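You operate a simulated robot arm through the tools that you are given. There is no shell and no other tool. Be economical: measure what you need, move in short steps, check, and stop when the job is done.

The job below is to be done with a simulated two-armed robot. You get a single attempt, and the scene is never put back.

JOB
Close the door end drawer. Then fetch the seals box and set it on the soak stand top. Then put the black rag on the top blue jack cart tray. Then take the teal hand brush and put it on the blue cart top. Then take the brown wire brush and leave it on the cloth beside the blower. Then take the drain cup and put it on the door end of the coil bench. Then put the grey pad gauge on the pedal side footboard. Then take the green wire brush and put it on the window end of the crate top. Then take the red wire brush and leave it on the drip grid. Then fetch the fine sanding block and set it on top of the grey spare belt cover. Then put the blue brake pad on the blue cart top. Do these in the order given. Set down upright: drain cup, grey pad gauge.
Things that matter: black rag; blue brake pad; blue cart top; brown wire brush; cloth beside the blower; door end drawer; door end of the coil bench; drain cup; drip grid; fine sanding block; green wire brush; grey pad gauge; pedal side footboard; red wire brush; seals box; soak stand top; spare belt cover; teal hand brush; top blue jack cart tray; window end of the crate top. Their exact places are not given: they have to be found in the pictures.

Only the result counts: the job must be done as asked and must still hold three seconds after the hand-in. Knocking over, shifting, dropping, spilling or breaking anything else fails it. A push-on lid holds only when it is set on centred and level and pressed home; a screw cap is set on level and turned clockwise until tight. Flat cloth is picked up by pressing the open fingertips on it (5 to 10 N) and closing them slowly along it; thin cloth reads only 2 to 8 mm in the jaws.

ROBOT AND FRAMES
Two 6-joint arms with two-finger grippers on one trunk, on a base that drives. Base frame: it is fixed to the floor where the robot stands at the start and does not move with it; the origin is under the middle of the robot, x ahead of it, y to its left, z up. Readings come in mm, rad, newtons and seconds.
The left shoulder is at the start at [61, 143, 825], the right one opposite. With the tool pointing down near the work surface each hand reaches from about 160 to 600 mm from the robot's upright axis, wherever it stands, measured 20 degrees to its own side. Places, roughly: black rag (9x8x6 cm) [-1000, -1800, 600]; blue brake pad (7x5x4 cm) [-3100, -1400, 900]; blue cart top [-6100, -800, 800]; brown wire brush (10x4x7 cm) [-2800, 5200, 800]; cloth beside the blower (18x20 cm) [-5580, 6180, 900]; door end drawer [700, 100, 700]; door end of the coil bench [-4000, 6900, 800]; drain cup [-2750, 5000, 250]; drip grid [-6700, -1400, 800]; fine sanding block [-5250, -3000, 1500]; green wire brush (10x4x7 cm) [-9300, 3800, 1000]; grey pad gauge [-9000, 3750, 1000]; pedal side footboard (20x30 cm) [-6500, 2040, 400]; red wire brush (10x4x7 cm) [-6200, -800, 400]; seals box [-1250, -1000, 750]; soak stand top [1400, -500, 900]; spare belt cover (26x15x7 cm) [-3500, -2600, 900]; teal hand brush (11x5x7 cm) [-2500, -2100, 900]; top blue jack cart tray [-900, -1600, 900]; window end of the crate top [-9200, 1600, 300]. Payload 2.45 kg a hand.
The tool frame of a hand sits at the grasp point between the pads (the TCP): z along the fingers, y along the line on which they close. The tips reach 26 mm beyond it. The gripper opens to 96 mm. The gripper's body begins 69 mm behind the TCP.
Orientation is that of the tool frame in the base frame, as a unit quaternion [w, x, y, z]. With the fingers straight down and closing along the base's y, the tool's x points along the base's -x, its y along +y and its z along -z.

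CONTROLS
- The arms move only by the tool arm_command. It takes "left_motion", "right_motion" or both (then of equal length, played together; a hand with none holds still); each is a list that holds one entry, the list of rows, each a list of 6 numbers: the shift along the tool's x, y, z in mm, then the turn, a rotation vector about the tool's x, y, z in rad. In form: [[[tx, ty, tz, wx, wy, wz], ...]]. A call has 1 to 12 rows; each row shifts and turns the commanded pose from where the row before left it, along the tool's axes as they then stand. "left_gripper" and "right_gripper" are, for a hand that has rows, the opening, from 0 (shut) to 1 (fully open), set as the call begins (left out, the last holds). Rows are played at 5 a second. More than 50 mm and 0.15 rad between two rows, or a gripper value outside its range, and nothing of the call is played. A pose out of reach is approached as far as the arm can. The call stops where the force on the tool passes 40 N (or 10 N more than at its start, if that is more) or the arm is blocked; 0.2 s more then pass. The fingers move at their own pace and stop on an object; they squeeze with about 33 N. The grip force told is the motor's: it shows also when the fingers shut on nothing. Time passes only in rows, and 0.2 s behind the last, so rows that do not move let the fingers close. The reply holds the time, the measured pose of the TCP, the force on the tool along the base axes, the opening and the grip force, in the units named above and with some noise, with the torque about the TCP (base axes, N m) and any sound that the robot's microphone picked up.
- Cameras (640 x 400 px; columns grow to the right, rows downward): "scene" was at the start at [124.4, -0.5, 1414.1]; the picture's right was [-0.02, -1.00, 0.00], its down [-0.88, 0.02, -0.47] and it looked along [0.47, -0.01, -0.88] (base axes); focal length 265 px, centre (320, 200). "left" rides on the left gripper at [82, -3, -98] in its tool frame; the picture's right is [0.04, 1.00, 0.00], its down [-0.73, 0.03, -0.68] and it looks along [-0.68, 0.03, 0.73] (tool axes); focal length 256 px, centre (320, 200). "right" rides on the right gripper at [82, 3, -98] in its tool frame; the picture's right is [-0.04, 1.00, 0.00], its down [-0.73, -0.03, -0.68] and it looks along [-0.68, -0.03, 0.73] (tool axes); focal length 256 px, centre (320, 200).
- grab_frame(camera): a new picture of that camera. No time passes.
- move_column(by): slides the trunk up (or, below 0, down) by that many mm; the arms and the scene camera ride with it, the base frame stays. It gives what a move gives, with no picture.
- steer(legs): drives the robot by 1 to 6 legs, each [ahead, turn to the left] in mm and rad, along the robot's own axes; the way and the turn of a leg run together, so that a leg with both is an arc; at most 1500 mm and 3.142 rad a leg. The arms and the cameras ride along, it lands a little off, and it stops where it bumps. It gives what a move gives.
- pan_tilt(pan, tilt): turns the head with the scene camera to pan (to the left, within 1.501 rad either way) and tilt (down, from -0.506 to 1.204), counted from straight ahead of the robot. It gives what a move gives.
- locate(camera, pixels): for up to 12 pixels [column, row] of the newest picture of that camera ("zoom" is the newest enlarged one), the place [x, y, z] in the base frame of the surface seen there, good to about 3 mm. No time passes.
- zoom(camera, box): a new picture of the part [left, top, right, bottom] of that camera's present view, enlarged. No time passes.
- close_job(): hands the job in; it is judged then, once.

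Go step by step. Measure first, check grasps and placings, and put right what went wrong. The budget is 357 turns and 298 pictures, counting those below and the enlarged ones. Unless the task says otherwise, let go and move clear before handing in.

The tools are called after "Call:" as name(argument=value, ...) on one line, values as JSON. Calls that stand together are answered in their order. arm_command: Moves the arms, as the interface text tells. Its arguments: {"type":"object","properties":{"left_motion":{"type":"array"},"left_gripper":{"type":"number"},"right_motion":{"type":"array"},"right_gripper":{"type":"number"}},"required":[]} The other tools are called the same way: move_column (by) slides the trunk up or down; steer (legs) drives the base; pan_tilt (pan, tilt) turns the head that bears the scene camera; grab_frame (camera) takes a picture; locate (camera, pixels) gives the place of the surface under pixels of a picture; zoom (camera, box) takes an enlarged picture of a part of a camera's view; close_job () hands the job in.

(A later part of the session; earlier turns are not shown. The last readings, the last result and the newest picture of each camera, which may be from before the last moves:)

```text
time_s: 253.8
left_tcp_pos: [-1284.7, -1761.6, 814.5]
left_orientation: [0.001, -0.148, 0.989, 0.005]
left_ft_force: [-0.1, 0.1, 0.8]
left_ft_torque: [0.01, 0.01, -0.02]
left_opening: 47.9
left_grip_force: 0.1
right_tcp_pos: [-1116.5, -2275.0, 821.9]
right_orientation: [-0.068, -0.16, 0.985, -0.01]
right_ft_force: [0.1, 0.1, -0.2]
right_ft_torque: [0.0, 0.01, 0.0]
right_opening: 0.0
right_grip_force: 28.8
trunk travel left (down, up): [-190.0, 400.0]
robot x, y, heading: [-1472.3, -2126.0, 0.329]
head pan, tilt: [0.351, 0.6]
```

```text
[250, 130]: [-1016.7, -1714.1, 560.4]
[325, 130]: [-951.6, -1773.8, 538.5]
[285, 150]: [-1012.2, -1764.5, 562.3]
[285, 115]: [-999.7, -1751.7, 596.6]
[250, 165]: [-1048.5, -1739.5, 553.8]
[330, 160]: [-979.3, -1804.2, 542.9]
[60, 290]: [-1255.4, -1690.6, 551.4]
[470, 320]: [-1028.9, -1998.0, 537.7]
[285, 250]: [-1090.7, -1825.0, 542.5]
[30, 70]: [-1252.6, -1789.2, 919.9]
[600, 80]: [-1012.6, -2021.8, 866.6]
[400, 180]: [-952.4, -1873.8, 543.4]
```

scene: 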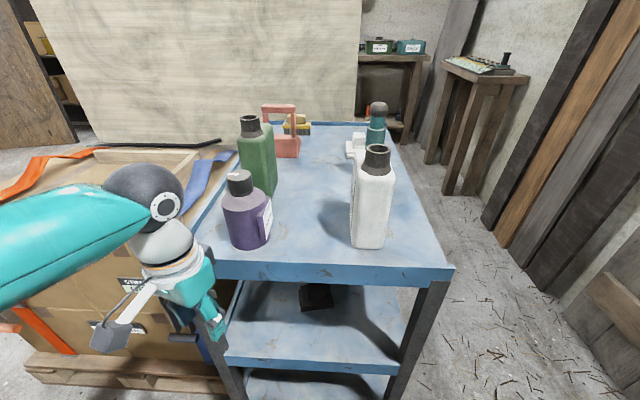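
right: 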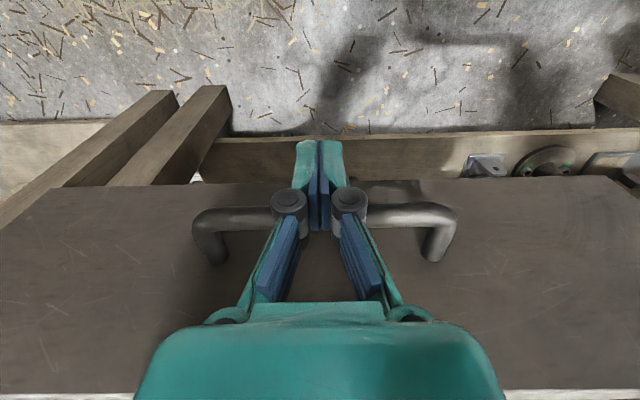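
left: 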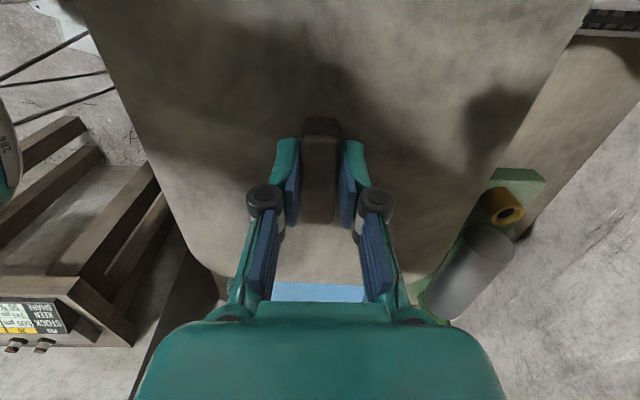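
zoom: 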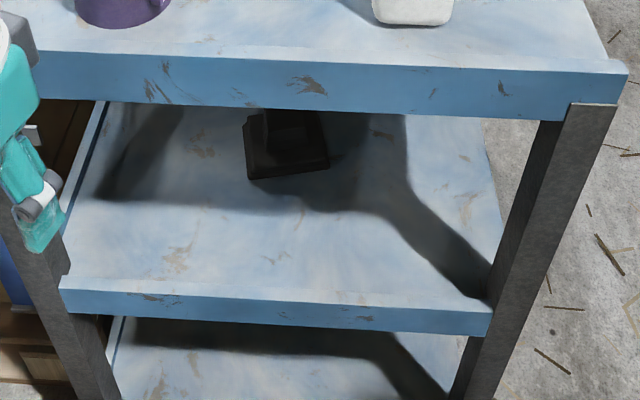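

Rag centre ≈(-1010,-1760,570), 157 mm inside the cart end. I'll bring the left hand in front of the cart end, pitched 45°, and look with its camera.

Call:
arm_command(left_motion=[[[0, -37, 0, 0, 0, -0.125], [0, -37, 0, 0, 0, -0.125], [0, -37, 0, 0, 0, 0], [0, -36, 0, 0, 0, 0], [0, 0, 0, 0, -0.131, 0], [0, 0, 0, 0, -0.131, 0], [0, 0, 0, 0, -0.131, 0], [0, 0, 0, 0, -0.131, 0], [0, 0, 0, 0, -0.131, 0], [0, 0, 0, 0, -0.131, 0]]], left_gripper=1)

Call:
grab_frame(camera="left")

Call:
grab_frame(camera="scene")

```text
time_s: 256.2
left_tcp_pos: [-1201.3, -1875.0, 834.7]
left_orientation: [0.371, -0.315, 0.869, 0.088]
left_ft_force: [0.2, -0.2, -0.9]
left_ft_torque: [0.03, -0.02, -0.02]
left_opening: 95.9
left_grip_force: 0.0
right_tcp_pos: [-1115.6, -2274.4, 820.9]
right_orientation: [-0.068, -0.16, 0.985, -0.009]
right_ft_force: [-0.5, -0.4, -0.4]
right_ft_torque: [0.0, -0.01, 0.02]
right_opening: 0.2
right_grip_force: 28.2
trunk travel left (down, up): [-190.0, 400.0]
robot x, y, heading: [-1472.6, -2122.9, 0.332]
head pan, tilt: [0.351, 0.6]
stopped in row 10 (left hand): the arm was blocked; the commanded pose is now the measured one
```

```text
224 pictures are left
```

left: 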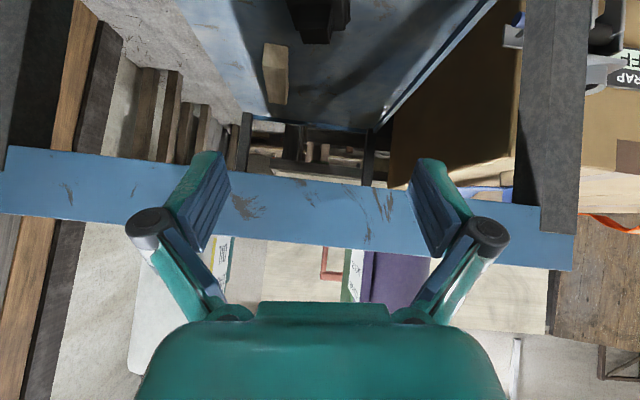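

```text
223 pictures are left
```

scene: 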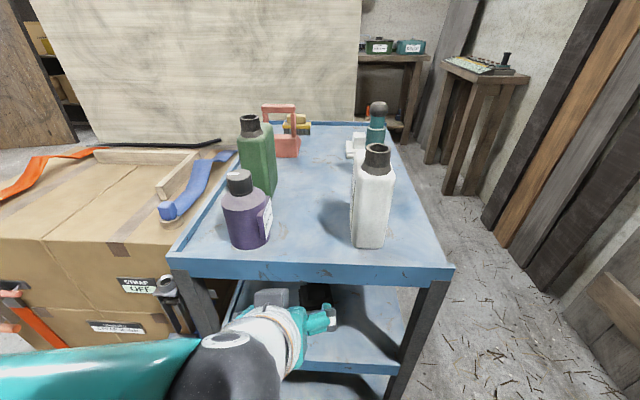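

Tray lip is right ahead at this height; lower the hand 70 mm first.

Call:
arm_command(left_motion=[[[25, 0, 25, 0, 0, 0], [25, 0, 25, 0, 0, 0]]])

Call:
grab_frame(camera="left")

```text
time_s: 256.9
left_tcp_pos: [-1196.2, -1880.1, 770.3]
left_orientation: [0.373, -0.319, 0.867, 0.085]
left_ft_force: [-0.1, 0.6, -0.7]
left_ft_torque: [-0.02, 0.02, 0.03]
left_opening: 95.9
left_grip_force: 0.0
right_tcp_pos: [-1116.1, -2275.7, 822.0]
right_orientation: [-0.068, -0.161, 0.985, -0.01]
right_ft_force: [0.1, 0.6, -0.1]
right_ft_torque: [-0.04, 0.01, -0.04]
right_opening: 0.0
right_grip_force: 28.7
trunk travel left (down, up): [-190.0, 400.0]
robot x, y, heading: [-1474.3, -2129.6, 0.335]
head pan, tilt: [0.351, 0.6]
```

```text
222 pictures are left
```

left: 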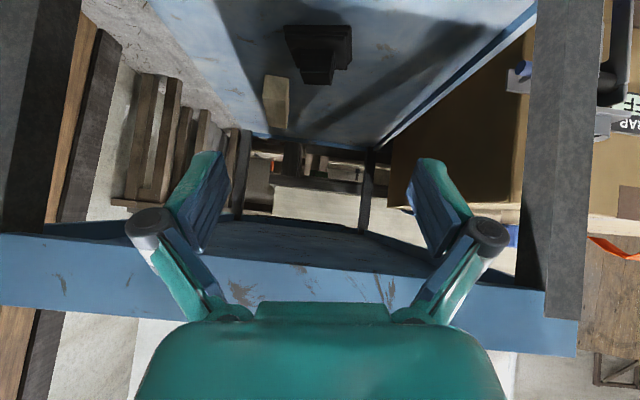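

Call:
zoom(camera="left", box=[240, 0, 400, 120])

Call:
locate(camera="zoom", pixels=[[190, 150], [440, 140], [315, 150], [300, 250], [300, 310], [240, 260], [375, 250], [320, 200], [140, 350], [240, 200], [390, 200]])

```text
3.33 times, centred on (320, 60) of left
```

zoom: 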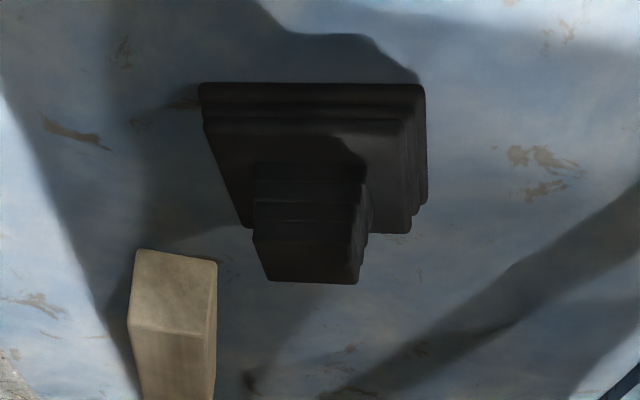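

```text
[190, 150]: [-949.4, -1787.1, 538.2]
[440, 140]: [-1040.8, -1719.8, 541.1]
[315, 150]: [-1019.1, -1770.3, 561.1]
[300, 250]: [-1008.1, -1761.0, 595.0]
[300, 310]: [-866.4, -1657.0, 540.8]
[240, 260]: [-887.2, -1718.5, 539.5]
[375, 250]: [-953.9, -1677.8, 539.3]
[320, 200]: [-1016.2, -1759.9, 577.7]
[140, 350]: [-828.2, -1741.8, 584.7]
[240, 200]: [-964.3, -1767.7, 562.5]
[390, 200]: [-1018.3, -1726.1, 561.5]
```

Call:
locate(camera="left", pixels=[[330, 262], [330, 300], [100, 245], [330, 225]])

Call:
arm_command(left_motion=[[[-5, 0, 40, 0, 0, 0], [-5, 0, 40, 0, 0, 0], [-5, 0, 40, 0, 0, 0]]])

Call:
grab_frame(camera="left")

Call:
grab_frame(camera="scene")

```text
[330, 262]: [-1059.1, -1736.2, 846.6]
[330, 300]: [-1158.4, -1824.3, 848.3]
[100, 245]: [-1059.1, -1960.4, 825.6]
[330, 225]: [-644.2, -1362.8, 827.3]
```

```text
time_s: 257.6
left_tcp_pos: [-1121.8, -1827.1, 686.7]
left_orientation: [0.37, -0.313, 0.87, 0.088]
left_ft_force: [0.4, -0.7, 0.9]
left_ft_torque: [0.0, 0.01, -0.01]
left_opening: 95.9
left_grip_force: 0.1
right_tcp_pos: [-1115.9, -2275.5, 821.3]
right_orientation: [-0.07, -0.16, 0.985, -0.009]
right_ft_force: [0.5, 0.3, 0.5]
right_ft_torque: [-0.02, -0.03, -0.01]
right_opening: 0.1
right_grip_force: 28.7
trunk travel left (down, up): [-190.0, 400.0]
robot x, y, heading: [-1473.4, -2123.8, 0.331]
head pan, tilt: [0.351, 0.6]
```

```text
220 pictures are left
```

left: 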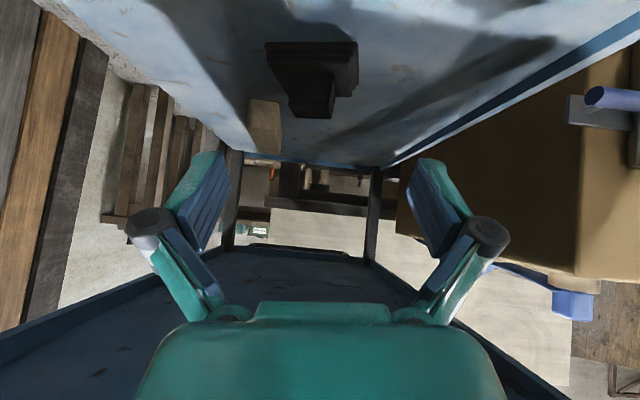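

```text
219 pictures are left
```

scene: 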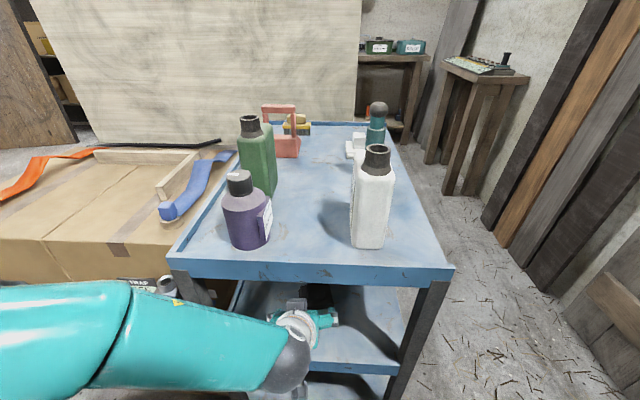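

Call:
arm_command(left_motion=[[[-6, -1, 39, 0, 0, 0], [-6, -2, 39, 0, 0, 0], [-6, -2, 39, 0, 0, 0]]])

Call:
grab_frame(camera="left")

Call:
grab_frame(camera="scene")

```text
time_s: 258.4
left_tcp_pos: [-1039.5, -1776.2, 619.0]
left_orientation: [0.371, -0.313, 0.87, 0.088]
left_ft_force: [-0.4, -0.2, 0.0]
left_ft_torque: [-0.01, 0.02, 0.01]
left_opening: 95.6
left_grip_force: 0.1
right_tcp_pos: [-1115.4, -2274.4, 820.4]
right_orientation: [-0.069, -0.16, 0.985, -0.01]
right_ft_force: [-0.1, -0.8, -0.1]
right_ft_torque: [0.01, -0.02, 0.04]
right_opening: 0.0
right_grip_force: 28.6
trunk travel left (down, up): [-190.0, 400.0]
robot x, y, heading: [-1474.4, -2124.5, 0.336]
head pan, tilt: [0.351, 0.6]
```

```text
218 pictures are left
```

left: 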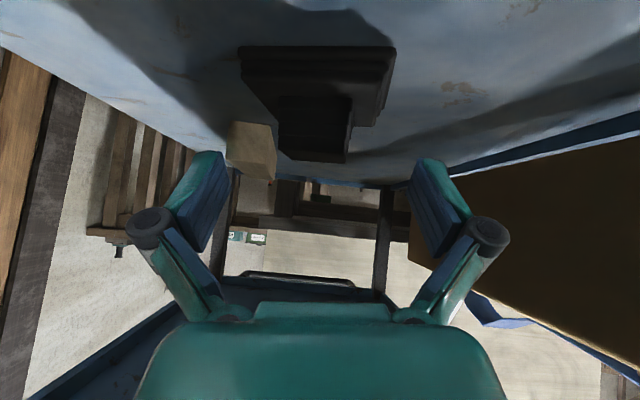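

```text
217 pictures are left
```

scene: 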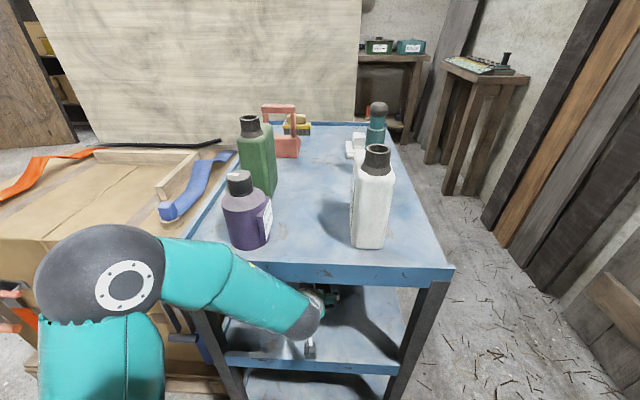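

Aligned on the upper fold. Advance the last 40 mm and close.

Call:
arm_command(left_motion=[[[-2, -1, 25, 0, 0, 0], [-1, -1, 17, 0, 0, 0]]])

Call:
arm_command(left_motion=[[[0, 0, 0, 0, 0, 0], [0, 0, 0, 0, 0, 0], [0, 0, 0, 0, 0, 0], [0, 0, 0, 0, 0, 0]]], left_gripper=0)

Call:
grab_frame(camera="left")

```text
time_s: 259.1
left_tcp_pos: [-1022.2, -1766.4, 601.9]
left_orientation: [0.377, -0.31, 0.868, 0.089]
left_ft_force: [-0.6, -0.2, 0.4]
left_ft_torque: [0.01, 0.01, 0.01]
left_opening: 96.1
left_grip_force: 0.0
right_tcp_pos: [-1126.7, -2281.6, 826.1]
right_orientation: [-0.06, -0.16, 0.985, -0.008]
right_ft_force: [0.2, 0.3, 0.6]
right_ft_torque: [0.01, -0.01, -0.02]
right_opening: 0.0
right_grip_force: 29.1
trunk travel left (down, up): [-190.0, 400.0]
robot x, y, heading: [-1472.9, -2124.5, 0.337]
head pan, tilt: [0.351, 0.6]
```

```text
time_s: 260.1
left_tcp_pos: [-1021.2, -1766.9, 600.9]
left_orientation: [0.376, -0.309, 0.869, 0.089]
left_ft_force: [-5.8, 1.0, 12.4]
left_ft_torque: [0.11, -0.08, 0.09]
left_opening: 45.1
left_grip_force: 33.1
right_tcp_pos: [-1125.2, -2280.8, 826.4]
right_orientation: [-0.062, -0.161, 0.985, -0.007]
right_ft_force: [0.1, -0.2, -0.2]
right_ft_torque: [0.02, 0.03, 0.0]
right_opening: 0.0
right_grip_force: 28.5
trunk travel left (down, up): [-190.0, 400.0]
robot x, y, heading: [-1471.0, -2125.6, 0.334]
head pan, tilt: [0.351, 0.6]
```

```text
216 pictures are left
```

left: 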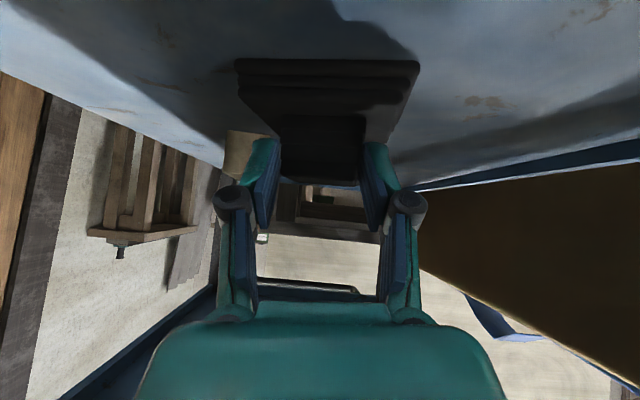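

Gripped at 45 mm. Lift 30 mm and retract along the approach.

Call:
arm_command(left_motion=[[[-14, 0, -14, 0, 0, 0], [-10, 0, -10, 0, 0, 0], [8, 0, -40, 0, 0, 0], [8, 0, -40, 0, 0, 0]]])

Call:
grab_frame(camera="left")

Call:
grab_frame(camera="scene")

```text
time_s: 261.1
left_tcp_pos: [-1068.5, -1796.1, 674.6]
left_orientation: [0.372, -0.314, 0.869, 0.088]
left_ft_force: [0.7, -0.6, -1.0]
left_ft_torque: [0.0, 0.02, 0.03]
left_opening: 44.8
left_grip_force: 33.0
right_tcp_pos: [-1115.2, -2274.8, 821.7]
right_orientation: [-0.068, -0.161, 0.985, -0.009]
right_ft_force: [0.2, 0.3, -0.1]
right_ft_torque: [-0.01, -0.02, -0.01]
right_opening: 0.0
right_grip_force: 28.5
trunk travel left (down, up): [-190.0, 400.0]
robot x, y, heading: [-1471.0, -2125.5, 0.336]
head pan, tilt: [0.351, 0.6]
```

```text
215 pictures are left
```

left: 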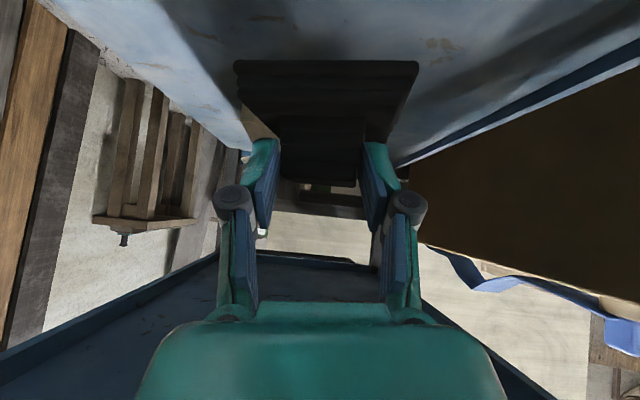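

```text
214 pictures are left
```

scene: 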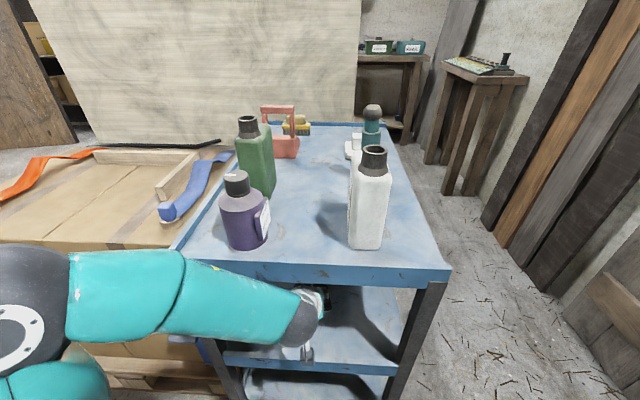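

Call:
arm_command(left_motion=[[[33.5, 0, -33.5, 0, 0, 0], [33.5, 0, -33.5, 0, 0, 0], [33.5, 0, -33.5, 0, 0, 0], [33.5, 0, -33.5, 0, 0, 0]]])

Call:
move_column(by=340)

Call:
pan_tilt(pan=0.35, tilt=0.8)

Call:
grab_frame(camera="scene")

```text
time_s: 262.1
left_tcp_pos: [-1171.5, -1910.7, 701.5]
left_orientation: [0.362, -0.333, 0.865, 0.097]
left_ft_force: [0.9, -0.7, -0.9]
left_ft_torque: [-0.02, 0.01, -0.02]
left_opening: 44.9
left_grip_force: 32.5
left hand out of reach, approached as far as the arm can: row 2, 3, 4
right_tcp_pos: [-1116.1, -2275.1, 820.7]
right_orientation: [-0.069, -0.16, 0.985, -0.01]
right_ft_force: [-0.1, 0.3, -0.2]
right_ft_torque: [-0.03, 0.02, 0.0]
right_opening: 0.3
right_grip_force: 28.5
trunk travel left (down, up): [-190.0, 400.0]
robot x, y, heading: [-1471.7, -2128.3, 0.335]
head pan, tilt: [0.351, 0.6]
```

```text
time_s: 265.4
left_tcp_pos: [-1171.0, -1927.2, 1046.5]
left_orientation: [0.37, -0.315, 0.87, 0.089]
left_ft_force: [0.0, -0.5, -1.0]
left_ft_torque: [0.02, 0.03, -0.02]
left_opening: 43.7
left_grip_force: 33.0
right_tcp_pos: [-1116.5, -2275.7, 1162.9]
right_orientation: [-0.069, -0.161, 0.984, -0.009]
right_ft_force: [-0.1, -0.1, 0.5]
right_ft_torque: [0.02, 0.0, 0.02]
right_opening: 0.0
right_grip_force: 28.6
trunk travel left (down, up): [-530.0, 60.0]
robot x, y, heading: [-1471.8, -2124.7, 0.336]
head pan, tilt: [0.351, 0.6]
```

```text
time_s: 266.1
left_tcp_pos: [-1172.7, -1926.1, 1047.1]
left_orientation: [0.37, -0.314, 0.87, 0.088]
left_ft_force: [0.0, -0.8, -1.1]
left_ft_torque: [0.01, 0.03, -0.04]
left_opening: 43.9
left_grip_force: 33.2
right_tcp_pos: [-1115.1, -2276.5, 1162.0]
right_orientation: [-0.069, -0.161, 0.985, -0.009]
right_ft_force: [0.3, 0.8, 0.5]
right_ft_torque: [-0.01, 0.02, -0.01]
right_opening: 0.0
right_grip_force: 28.7
trunk travel left (down, up): [-530.0, 60.0]
robot x, y, heading: [-1473.1, -2122.8, 0.334]
head pan, tilt: [0.351, 0.799]
```

```text
213 pictures are left
```

scene: 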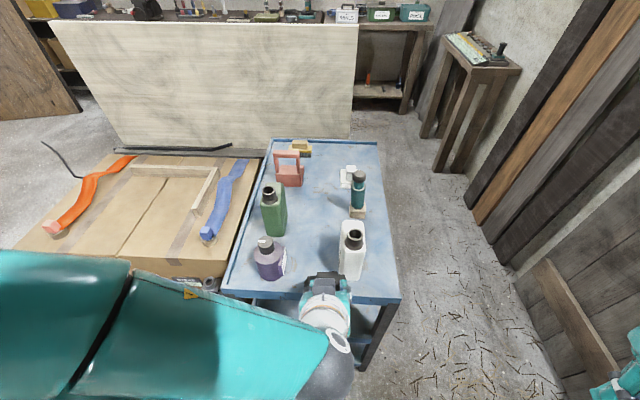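

Call:
locate(camera="scene", pixels=[[310, 225], [310, 262], [290, 265], [337, 262], [264, 243], [354, 235], [318, 195], [268, 190], [287, 230], [335, 215], [305, 285]])

Call:
grab_frame(camera="left")

```text
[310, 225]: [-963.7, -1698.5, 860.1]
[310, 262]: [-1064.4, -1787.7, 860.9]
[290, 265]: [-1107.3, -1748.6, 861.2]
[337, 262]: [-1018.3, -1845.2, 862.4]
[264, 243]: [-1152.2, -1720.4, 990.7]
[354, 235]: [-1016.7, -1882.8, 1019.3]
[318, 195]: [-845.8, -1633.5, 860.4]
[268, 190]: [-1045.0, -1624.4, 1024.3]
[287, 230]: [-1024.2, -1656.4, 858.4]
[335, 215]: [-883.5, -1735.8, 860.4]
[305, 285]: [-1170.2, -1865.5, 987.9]
```

```text
212 pictures are left
```

left: 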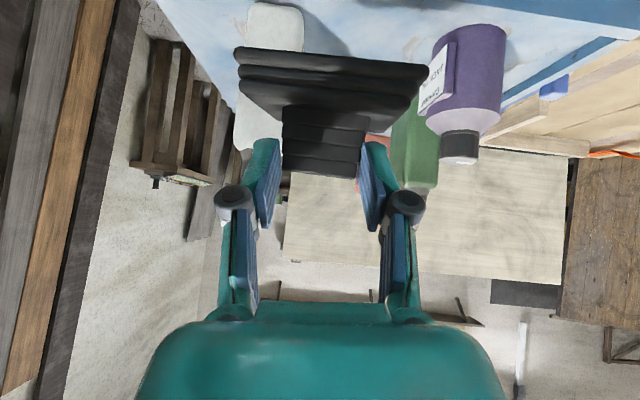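

Free tray area around (-944,-1708) behind the bottles. Raise the trunk fully and move above it between the two bottles.

Call:
move_column(by=60)

Call:
arm_command(left_motion=[[[-29.7, 8, 29.7, 0, 0, 0], [-29.7, 8, 29.7, 0, 0, 0], [-29.7, 8, 29.7, 0, 0, 0], [-29.7, 8, 29.7, 0, 0, 0], [-29.7, 8, 29.7, 0, 0, 0], [-29.7, 8, 29.7, 0, 0, 0], [-29.7, 8, 29.7, 0, 0, 0]]])

Call:
grab_frame(camera="scene")

Call:
grab_frame(camera="left")

```text
time_s: 267.1
left_tcp_pos: [-1171.9, -1926.8, 1106.1]
left_orientation: [0.37, -0.313, 0.87, 0.088]
left_ft_force: [-0.4, -0.3, 0.1]
left_ft_torque: [-0.03, 0.0, 0.01]
left_opening: 44.2
left_grip_force: 32.4
right_tcp_pos: [-1115.5, -2275.0, 1221.2]
right_orientation: [-0.068, -0.16, 0.985, -0.01]
right_ft_force: [0.3, -0.4, -0.1]
right_ft_torque: [0.02, -0.05, -0.01]
right_opening: 0.1
right_grip_force: 28.6
trunk travel left (down, up): [-590.0, 0.0]
robot x, y, heading: [-1470.0, -2121.4, 0.333]
head pan, tilt: [0.351, 0.799]
```

```text
time_s: 268.7
left_tcp_pos: [-975.8, -1699.0, 1097.6]
left_orientation: [0.369, -0.314, 0.87, 0.089]
left_ft_force: [-0.2, 1.2, -0.8]
left_ft_torque: [-0.01, 0.04, -0.03]
left_opening: 43.5
left_grip_force: 33.0
right_tcp_pos: [-1114.5, -2274.2, 1221.5]
right_orientation: [-0.069, -0.159, 0.985, -0.01]
right_ft_force: [0.1, 0.4, 0.3]
right_ft_torque: [-0.03, 0.06, -0.01]
right_opening: 0.0
right_grip_force: 29.1
trunk travel left (down, up): [-590.0, 0.0]
robot x, y, heading: [-1472.0, -2129.3, 0.333]
head pan, tilt: [0.351, 0.799]
```

```text
211 pictures are left
```

scene: 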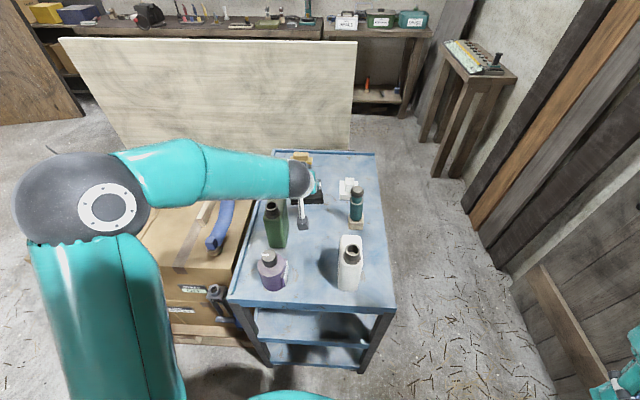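

```text
210 pictures are left
```

left: 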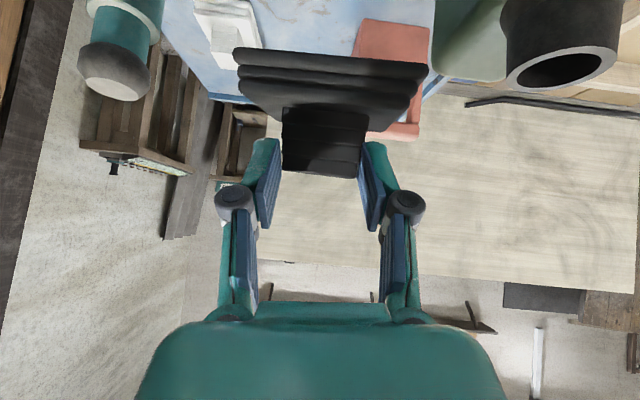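

Shift 26 mm right, away from the green bottle, and descend 100 mm, then check.

Call:
arm_command(left_motion=[[[-4, -26, 4, 0, 0, 0], [24, 0, 24, 0, 0, 0], [24, 0, 24, 0, 0, 0], [24, 0, 24, 0, 0, 0]]])

Call:
grab_frame(camera="scene")

Call:
grab_frame(camera="left")

```text
time_s: 269.7
left_tcp_pos: [-950.0, -1723.6, 994.7]
left_orientation: [0.369, -0.313, 0.87, 0.089]
left_ft_force: [0.5, -0.2, -0.9]
left_ft_torque: [-0.02, -0.01, 0.01]
left_opening: 43.8
left_grip_force: 32.8
right_tcp_pos: [-1115.1, -2274.5, 1221.7]
right_orientation: [-0.069, -0.16, 0.985, -0.011]
right_ft_force: [-0.2, 0.9, -0.6]
right_ft_torque: [-0.04, 0.01, 0.03]
right_opening: 0.2
right_grip_force: 29.1
trunk travel left (down, up): [-590.0, 0.0]
robot x, y, heading: [-1473.3, -2121.8, 0.333]
head pan, tilt: [0.351, 0.799]
```

```text
209 pictures are left
```

scene: 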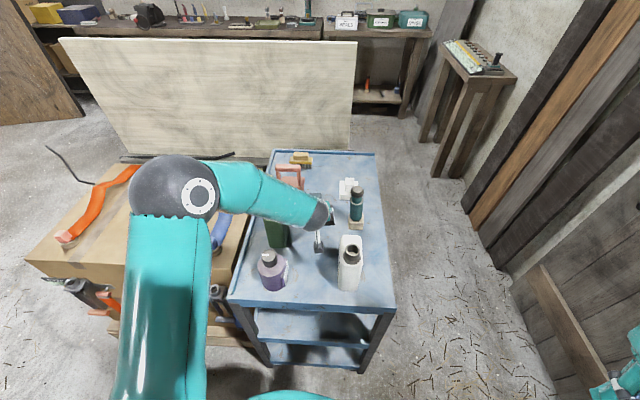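

```text
208 pictures are left
```

left: 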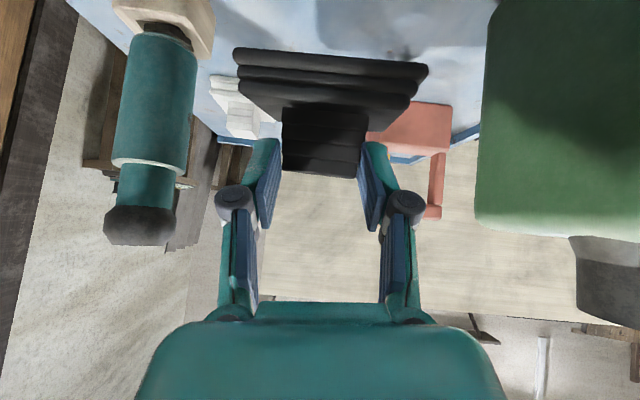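

Call:
locate(camera="scene", pixels=[[275, 205], [300, 220], [320, 215], [240, 190], [270, 225], [319, 245]])

```text
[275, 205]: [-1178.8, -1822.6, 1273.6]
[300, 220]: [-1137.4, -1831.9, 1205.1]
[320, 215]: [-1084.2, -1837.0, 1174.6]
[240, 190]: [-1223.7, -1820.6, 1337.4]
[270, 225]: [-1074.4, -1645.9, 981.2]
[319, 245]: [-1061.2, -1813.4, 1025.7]
```

Forearm is well clear. Nudge 8 mm left, then lower 68 mm.

Call:
arm_command(left_motion=[[[0, 8, 0, 0, 0, 0], [16, 0, 16, 0, 0, 0], [16, 0, 16, 0, 0, 0], [12, 0, 12, 0, 0, 0], [4, 0, 4, 0, 0, 0]]])

Call:
grab_frame(camera="scene")

Call:
grab_frame(camera="left")

```text
time_s: 270.9
left_tcp_pos: [-953.1, -1725.2, 931.9]
left_orientation: [0.37, -0.314, 0.87, 0.089]
left_ft_force: [0.2, 0.2, -1.2]
left_ft_torque: [0.01, 0.01, 0.02]
left_opening: 44.0
left_grip_force: 33.1
right_tcp_pos: [-1116.0, -2274.2, 1222.6]
right_orientation: [-0.069, -0.16, 0.985, -0.01]
right_ft_force: [-0.4, 0.1, 0.6]
right_ft_torque: [0.02, -0.01, 0.0]
right_opening: 0.1
right_grip_force: 28.2
trunk travel left (down, up): [-590.0, 0.0]
robot x, y, heading: [-1471.9, -2127.2, 0.334]
head pan, tilt: [0.351, 0.799]
```

```text
207 pictures are left
```

scene: 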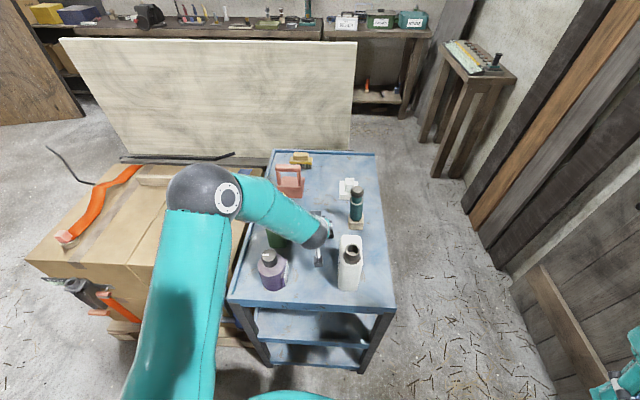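

```text
206 pictures are left
```

left: 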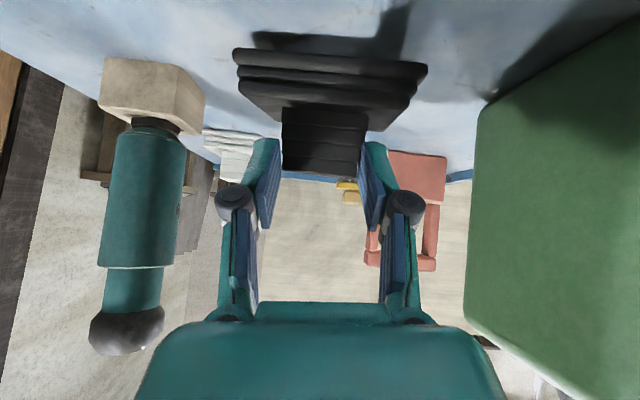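

Call:
arm_command(left_motion=[[[3, 0, 3, 0, 0, 0], [2, 0, 2, 0, 0, 0], [2, 0, 2, 0, 0, 0], [1, 0, 1, 0, 0, 0]]])

```text
time_s: 271.9
left_tcp_pos: [-953.6, -1725.7, 925.4]
left_orientation: [0.375, -0.312, 0.868, 0.09]
left_ft_force: [-13.9, -2.7, 31.3]
left_ft_torque: [0.86, -0.63, 0.28]
left_opening: 44.2
left_grip_force: 32.7
right_tcp_pos: [-1120.6, -2278.2, 1223.3]
right_orientation: [-0.067, -0.16, 0.985, -0.009]
right_ft_force: [0.1, -0.3, -0.4]
right_ft_torque: [0.0, -0.01, 0.0]
right_opening: 0.0
right_grip_force: 28.4
trunk travel left (down, up): [-590.0, 0.0]
robot x, y, heading: [-1474.7, -2128.8, 0.333]
head pan, tilt: [0.351, 0.799]
```

Contact. Ease off, release, and back out along the approach direction upward.

Call:
arm_command(left_motion=[[[-3, 0, -3, 0, 0, 0], [0, 0, 0, 0, 0, 0], [0, 0, 0, 0, 0, 0]]], left_gripper=0.75)

Call:
arm_command(left_motion=[[[-20, 0, -20, 0, 0, 0], [-30, 0, -30, 0, 0, 0], [-30, 0, -30, 0, 0, 0], [-30, 0, -30, 0, 0, 0], [0, 0, -45, 0, 0, 0], [0, 0, -45, 0, 0, 0], [0, 0, -45, 0, 0, 0]]])

Call:
grab_frame(camera="scene")

Call:
grab_frame(camera="left")

```text
time_s: 272.7
left_tcp_pos: [-950.2, -1725.3, 923.5]
left_orientation: [0.37, -0.313, 0.87, 0.088]
left_ft_force: [-0.2, -0.5, 0.8]
left_ft_torque: [-0.01, -0.02, 0.0]
left_opening: 72.1
left_grip_force: 0.1
right_tcp_pos: [-1115.8, -2274.5, 1222.3]
right_orientation: [-0.07, -0.16, 0.985, -0.01]
right_ft_force: [-0.1, 0.1, 0.0]
right_ft_torque: [0.0, -0.03, 0.02]
right_opening: 0.0
right_grip_force: 27.9
trunk travel left (down, up): [-590.0, 0.0]
robot x, y, heading: [-1474.9, -2126.3, 0.329]
head pan, tilt: [0.351, 0.799]
```

```text
time_s: 274.3
left_tcp_pos: [-1038.8, -1765.6, 1178.4]
left_orientation: [0.369, -0.313, 0.87, 0.089]
left_ft_force: [-0.8, -0.4, -0.1]
left_ft_torque: [0.01, -0.04, -0.01]
left_opening: 72.1
left_grip_force: 0.0
right_tcp_pos: [-1116.1, -2276.3, 1222.0]
right_orientation: [-0.067, -0.16, 0.985, -0.009]
right_ft_force: [0.5, 0.1, 0.6]
right_ft_torque: [-0.01, -0.01, -0.01]
right_opening: 0.0
right_grip_force: 28.2
trunk travel left (down, up): [-590.0, 0.0]
robot x, y, heading: [-1470.2, -2124.1, 0.327]
head pan, tilt: [0.351, 0.799]
```

```text
205 pictures are left
```

scene: 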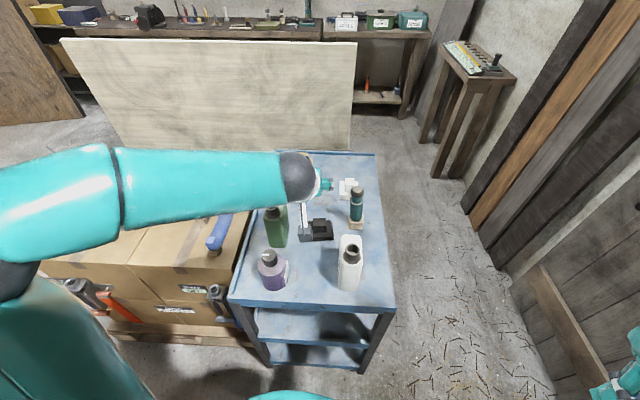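

```text
204 pictures are left
```

left: 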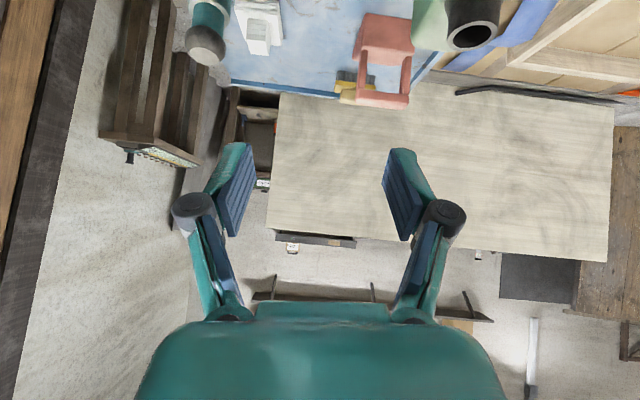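

Rag is on the top tray. Retract and re-square both hands, then head to the table with the teal brush.

Call:
arm_command(left_motion=[[[28, 0, -28, 0, 0, 0], [28, 0, -28, 0, 0, 0], [28, 0, -28, 0, 0, 0], [28, 0, -28, 0, 0, 0], [0, 0, 0, 0, 0.131, 0], [0, 0, 0, 0, 0.131, 0], [0, 0, 0, 0, 0.131, 0], [0, 0, 0, 0, 0.131, 0], [0, 0, 0, 0, 0.131, 0], [0, 0, 0, 0, 0.131, 0], [0, 0, 0, 0, 0, 0.125], [0, 20, 0, 0, 0, 0.125]]], right_motion=[[[0, 0, 0, 0, -0.07, 0], [0, 0, 0, 0, -0.07, 0], [0, 0, 0, 0, 0, 0], [0, 0, 0, 0, 0, 0], [0, 0, 0, 0, 0, 0], [0, 0, 0, 0, 0, 0], [0, 0, 0, 0, 0, 0], [0, 0, 0, 0, 0, 0], [0, 0, 0, 0, 0, 0], [0, 0, 0, 0, 0, 0], [0, 0, 0, 0, 0, 0], [0, 0, 0, 0, 0, 0]]])

Call:
pan_tilt(pan=0, tilt=0.6)

```text
time_s: 276.9
left_tcp_pos: [-1171.0, -1843.9, 1176.6]
left_orientation: [0.013, -0.202, 0.978, -0.038]
left_ft_force: [0.6, 1.2, -0.7]
left_ft_torque: [-0.02, -0.03, -0.02]
left_opening: 72.0
left_grip_force: 0.1
right_tcp_pos: [-1115.7, -2275.4, 1223.4]
right_orientation: [0.001, -0.16, 0.987, 0.0]
right_ft_force: [-0.4, 0.5, 0.3]
right_ft_torque: [0.0, -0.01, 0.01]
right_opening: 0.0
right_grip_force: 28.4
trunk travel left (down, up): [-590.0, 0.0]
robot x, y, heading: [-1476.3, -2124.0, 0.337]
head pan, tilt: [0.351, 0.799]
```

```text
time_s: 277.7
left_tcp_pos: [-1170.0, -1845.0, 1175.1]
left_orientation: [0.012, -0.204, 0.978, -0.037]
left_ft_force: [-0.3, -0.2, -0.6]
left_ft_torque: [0.01, 0.0, 0.0]
left_opening: 72.1
left_grip_force: 0.0
right_tcp_pos: [-1116.2, -2274.9, 1221.8]
right_orientation: [0.0, -0.16, 0.987, 0.002]
right_ft_force: [0.1, -0.7, 0.7]
right_ft_torque: [-0.01, -0.06, 0.0]
right_opening: 0.2
right_grip_force: 28.9
trunk travel left (down, up): [-590.0, 0.0]
robot x, y, heading: [-1472.8, -2124.6, 0.329]
head pan, tilt: [0.0, 0.6]
```

Call:
arm_command(left_motion=[[[0, 0, 0, -0.077, 0.012, 0.09]]])

Call:
steer(legs=[[-380, 0], [0, 2.3]])

Call:
grab_frame(camera="scene")

```text
time_s: 278.1
left_tcp_pos: [-1170.4, -1845.8, 1175.8]
left_orientation: [0.0, -0.158, 0.987, 0.0]
left_ft_force: [-0.5, -0.1, 0.2]
left_ft_torque: [-0.03, 0.04, 0.0]
left_opening: 72.0
left_grip_force: 0.0
right_tcp_pos: [-1114.8, -2276.7, 1221.6]
right_orientation: [0.001, -0.161, 0.987, 0.002]
right_ft_force: [0.5, 0.0, 0.0]
right_ft_torque: [0.03, 0.01, 0.01]
right_opening: 0.0
right_grip_force: 28.3
trunk travel left (down, up): [-590.0, 0.0]
robot x, y, heading: [-1473.4, -2126.1, 0.335]
head pan, tilt: [0.0, 0.6]
```

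```text
time_s: 284.5
left_tcp_pos: [-2105.6, -1934.6, 1176.2]
left_orientation: [-0.001, 0.794, -0.608, 0.0]
left_ft_force: [-0.9, -0.3, 0.2]
left_ft_torque: [-0.01, -0.08, 0.03]
left_opening: 72.2
left_grip_force: 0.0
right_tcp_pos: [-1671.6, -1903.7, 1225.1]
right_orientation: [0.001, 0.795, -0.607, -0.001]
right_ft_force: [0.3, 0.0, 0.0]
right_ft_torque: [-0.02, -0.05, 0.0]
right_opening: 0.0
right_grip_force: 28.3
trunk travel left (down, up): [-590.0, 0.0]
robot x, y, heading: [-1805.1, -2241.4, 1.868]
head pan, tilt: [0.0, 0.6]
stopped in leg 2: the robot was blocked; the commanded pose is now the measured one
```

```text
203 pictures are left
```

scene: 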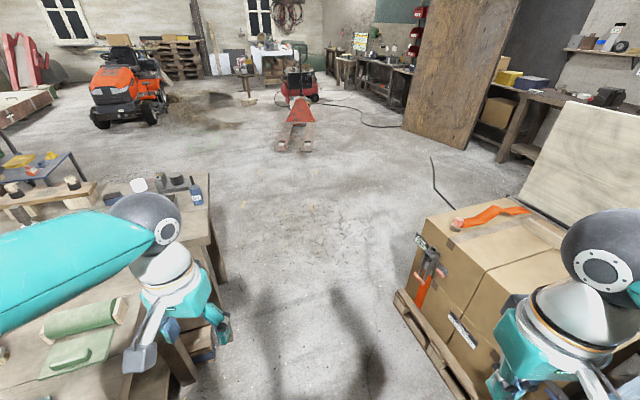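

Call:
pan_tilt(pan=0.9, tilt=0.7)

Call:
grab_frame(camera="scene")

```text
time_s: 285.7
left_tcp_pos: [-2102.7, -1934.7, 1176.7]
left_orientation: [0.0, 0.794, -0.608, -0.001]
left_ft_force: [-0.1, 1.1, -0.2]
left_ft_torque: [-0.03, 0.03, 0.01]
left_opening: 71.9
left_grip_force: 0.1
right_tcp_pos: [-1669.3, -1902.9, 1223.3]
right_orientation: [0.001, 0.795, -0.607, -0.001]
right_ft_force: [0.7, 0.4, 0.2]
right_ft_torque: [0.0, -0.01, 0.0]
right_opening: 0.0
right_grip_force: 28.8
trunk travel left (down, up): [-590.0, 0.0]
robot x, y, heading: [-1805.3, -2245.8, 1.865]
head pan, tilt: [0.901, 0.7]
```

```text
202 pictures are left
```

scene: 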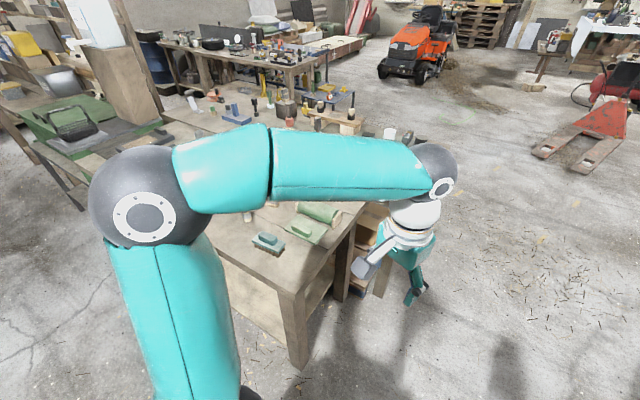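

Teal brush at (268,242), right near the table corner. Zoom and measure.

Call:
zoom(camera="scene", box=[210, 180, 370, 300])

Call:
locate(camera="zoom", pixels=[[165, 245], [290, 265], [230, 240], [230, 215], [195, 225], [265, 250], [310, 380], [240, 290], [120, 230], [540, 80], [400, 210], [330, 300]])

```text
3.33 times, centred on (290, 240) of scene
```

zoom: 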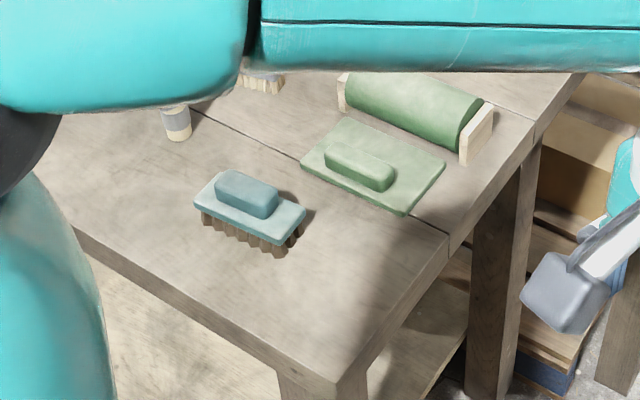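

```text
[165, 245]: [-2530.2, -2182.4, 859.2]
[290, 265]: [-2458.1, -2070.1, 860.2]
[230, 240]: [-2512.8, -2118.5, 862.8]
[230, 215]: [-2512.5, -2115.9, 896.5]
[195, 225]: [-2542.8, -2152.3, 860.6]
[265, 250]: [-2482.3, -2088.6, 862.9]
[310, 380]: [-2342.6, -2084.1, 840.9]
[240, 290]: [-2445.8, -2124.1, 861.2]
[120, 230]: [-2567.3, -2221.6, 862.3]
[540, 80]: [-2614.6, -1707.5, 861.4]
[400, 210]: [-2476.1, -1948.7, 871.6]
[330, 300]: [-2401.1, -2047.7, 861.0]
```

Brush centre ≈(-2515,-2105), top ~930, 151 mm in from the table's east edge. Driving to the east side at (-2086,-1798).

Call:
steer(legs=[[150, 0], [0, 0.365], [385, 0], [0, 1.18]])

Call:
pan_tilt(pan=0.3, tilt=0.9)

Call:
grab_frame(camera="scene")

```text
time_s: 293.8
left_tcp_pos: [-2396.8, -2096.6, 1177.7]
left_orientation: [0.0, 0.991, 0.132, -0.001]
left_ft_force: [-0.5, 0.9, 0.4]
left_ft_torque: [0.0, -0.03, 0.0]
left_opening: 72.1
left_grip_force: 0.1
right_tcp_pos: [-2427.8, -1664.2, 1222.6]
right_orientation: [0.002, 0.991, 0.133, -0.001]
right_ft_force: [-0.2, -0.3, 0.6]
right_ft_torque: [0.02, 0.03, 0.02]
right_opening: 0.3
right_grip_force: 29.2
trunk travel left (down, up): [-590.0, 0.0]
robot x, y, heading: [-2095.5, -1768.1, -2.845]
head pan, tilt: [0.901, 0.7]
```

```text
time_s: 294.8
left_tcp_pos: [-2396.1, -2097.6, 1176.2]
left_orientation: [0.0, 0.991, 0.132, -0.001]
left_ft_force: [-0.3, -0.3, -0.1]
left_ft_torque: [0.04, -0.01, 0.0]
left_opening: 71.8
left_grip_force: 0.1
right_tcp_pos: [-2427.8, -1664.6, 1223.5]
right_orientation: [0.001, 0.991, 0.134, -0.001]
right_ft_force: [0.2, -0.8, 0.0]
right_ft_torque: [0.04, 0.0, 0.0]
right_opening: 0.0
right_grip_force: 28.6
trunk travel left (down, up): [-590.0, 0.0]
robot x, y, heading: [-2094.9, -1771.1, -2.849]
head pan, tilt: [0.3, 0.901]
```

```text
200 pictures are left
```

scene: 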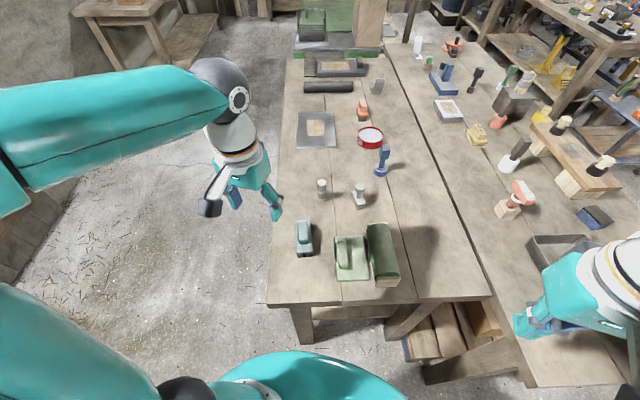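

Call:
zoom(camera="scene", box=[280, 200, 360, 270])

Call:
locate(camera="zoom", pixels=[[190, 180], [185, 280], [150, 200], [235, 200], [190, 320], [190, 365], [140, 350], [260, 350], [230, 130]])

Call:
locate(camera="scene", pixels=[[595, 215], [440, 80], [382, 165], [370, 137], [600, 165], [345, 65]])

```text
5.71 times, centred on (320, 235) of scene
```

zoom: 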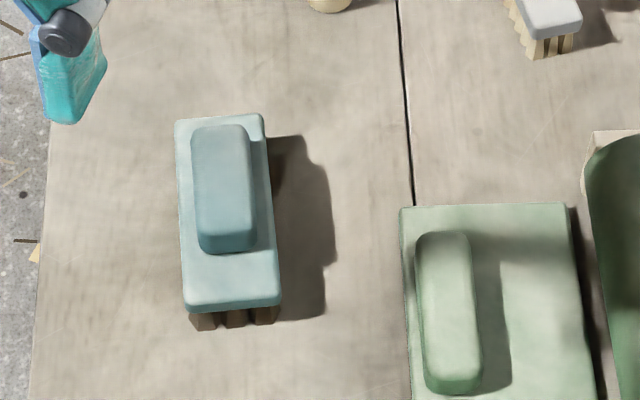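

```text
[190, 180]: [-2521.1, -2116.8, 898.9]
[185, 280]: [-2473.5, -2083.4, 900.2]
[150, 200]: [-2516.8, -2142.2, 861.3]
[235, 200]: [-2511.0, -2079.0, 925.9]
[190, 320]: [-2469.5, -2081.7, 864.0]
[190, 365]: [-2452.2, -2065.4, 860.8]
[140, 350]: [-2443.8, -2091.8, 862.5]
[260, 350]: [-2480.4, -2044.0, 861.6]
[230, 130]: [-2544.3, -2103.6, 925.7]
```

```text
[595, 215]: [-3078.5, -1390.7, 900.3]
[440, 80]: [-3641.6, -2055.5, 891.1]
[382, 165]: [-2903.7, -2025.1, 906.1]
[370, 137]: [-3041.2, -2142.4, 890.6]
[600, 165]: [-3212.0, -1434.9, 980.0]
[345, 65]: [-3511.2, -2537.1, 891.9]
```

Handle top centre (-2515,-2092,926), axis along (-0.8,-0.6). Blue pad also noted at (-3078,-1391,900). Moving the left hand over the handle.

Call:
arm_command(left_motion=[[[-30.5, -25.3, 0, 0, 0, -0.117], [-30.5, -25.3, 0, 0, 0, -0.117], [-30.5, -25.3, 0, 0, 0, -0.117], [0, 0, 45, 0, 0, 0], [0, 0, 45, 0, 0, 0], [0, 0, 45, 0, 0, 0], [0, 0, 45, 0, 0, 0]]])

Call:
grab_frame(camera="left")

```text
time_s: 296.4
left_tcp_pos: [-2513.9, -2061.3, 998.3]
left_orientation: [0.001, 0.953, 0.303, -0.001]
left_ft_force: [0.3, 0.2, 1.1]
left_ft_torque: [0.03, -0.01, -0.01]
left_opening: 72.3
left_grip_force: 0.0
right_tcp_pos: [-2428.9, -1663.8, 1224.0]
right_orientation: [0.002, 0.991, 0.134, -0.001]
right_ft_force: [-0.4, -0.4, -0.8]
right_ft_torque: [0.02, -0.02, 0.02]
right_opening: 0.0
right_grip_force: 28.7
trunk travel left (down, up): [-590.0, 0.0]
robot x, y, heading: [-2096.8, -1772.6, -2.846]
head pan, tilt: [0.3, 0.901]
```

```text
198 pictures are left
```

left: 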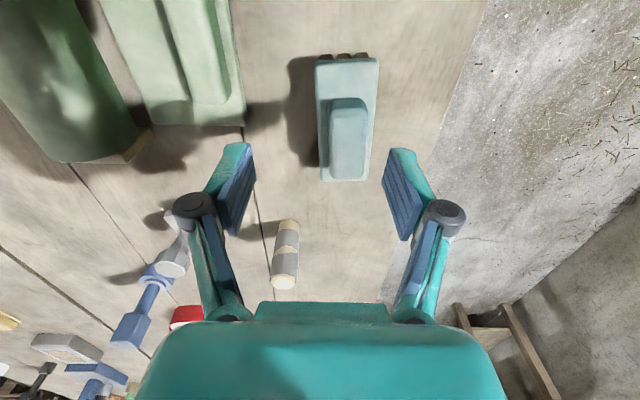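

Call:
arm_command(left_motion=[[[-17, 21, 0, 0, 0, 0], [0, 0, 35, 0, 0, 0]]])

Call:
grab_frame(camera="left")

```text
time_s: 297.0
left_tcp_pos: [-2513.4, -2088.6, 961.6]
left_orientation: [0.001, 0.953, 0.303, -0.001]
left_ft_force: [0.1, 0.6, 0.4]
left_ft_torque: [0.01, -0.03, 0.01]
left_opening: 71.9
left_grip_force: 0.0
right_tcp_pos: [-2428.9, -1663.3, 1223.6]
right_orientation: [0.002, 0.991, 0.134, -0.001]
right_ft_force: [0.1, 0.5, 0.5]
right_ft_torque: [0.0, 0.0, 0.0]
right_opening: 0.0
right_grip_force: 28.4
trunk travel left (down, up): [-590.0, 0.0]
robot x, y, heading: [-2101.8, -1768.9, -2.849]
head pan, tilt: [0.3, 0.901]
```

```text
197 pictures are left
```

left: 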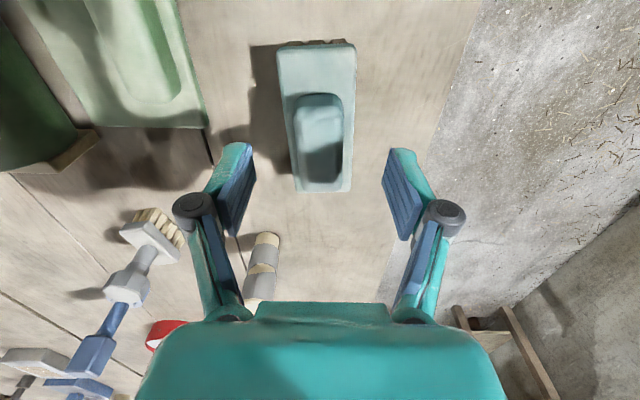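

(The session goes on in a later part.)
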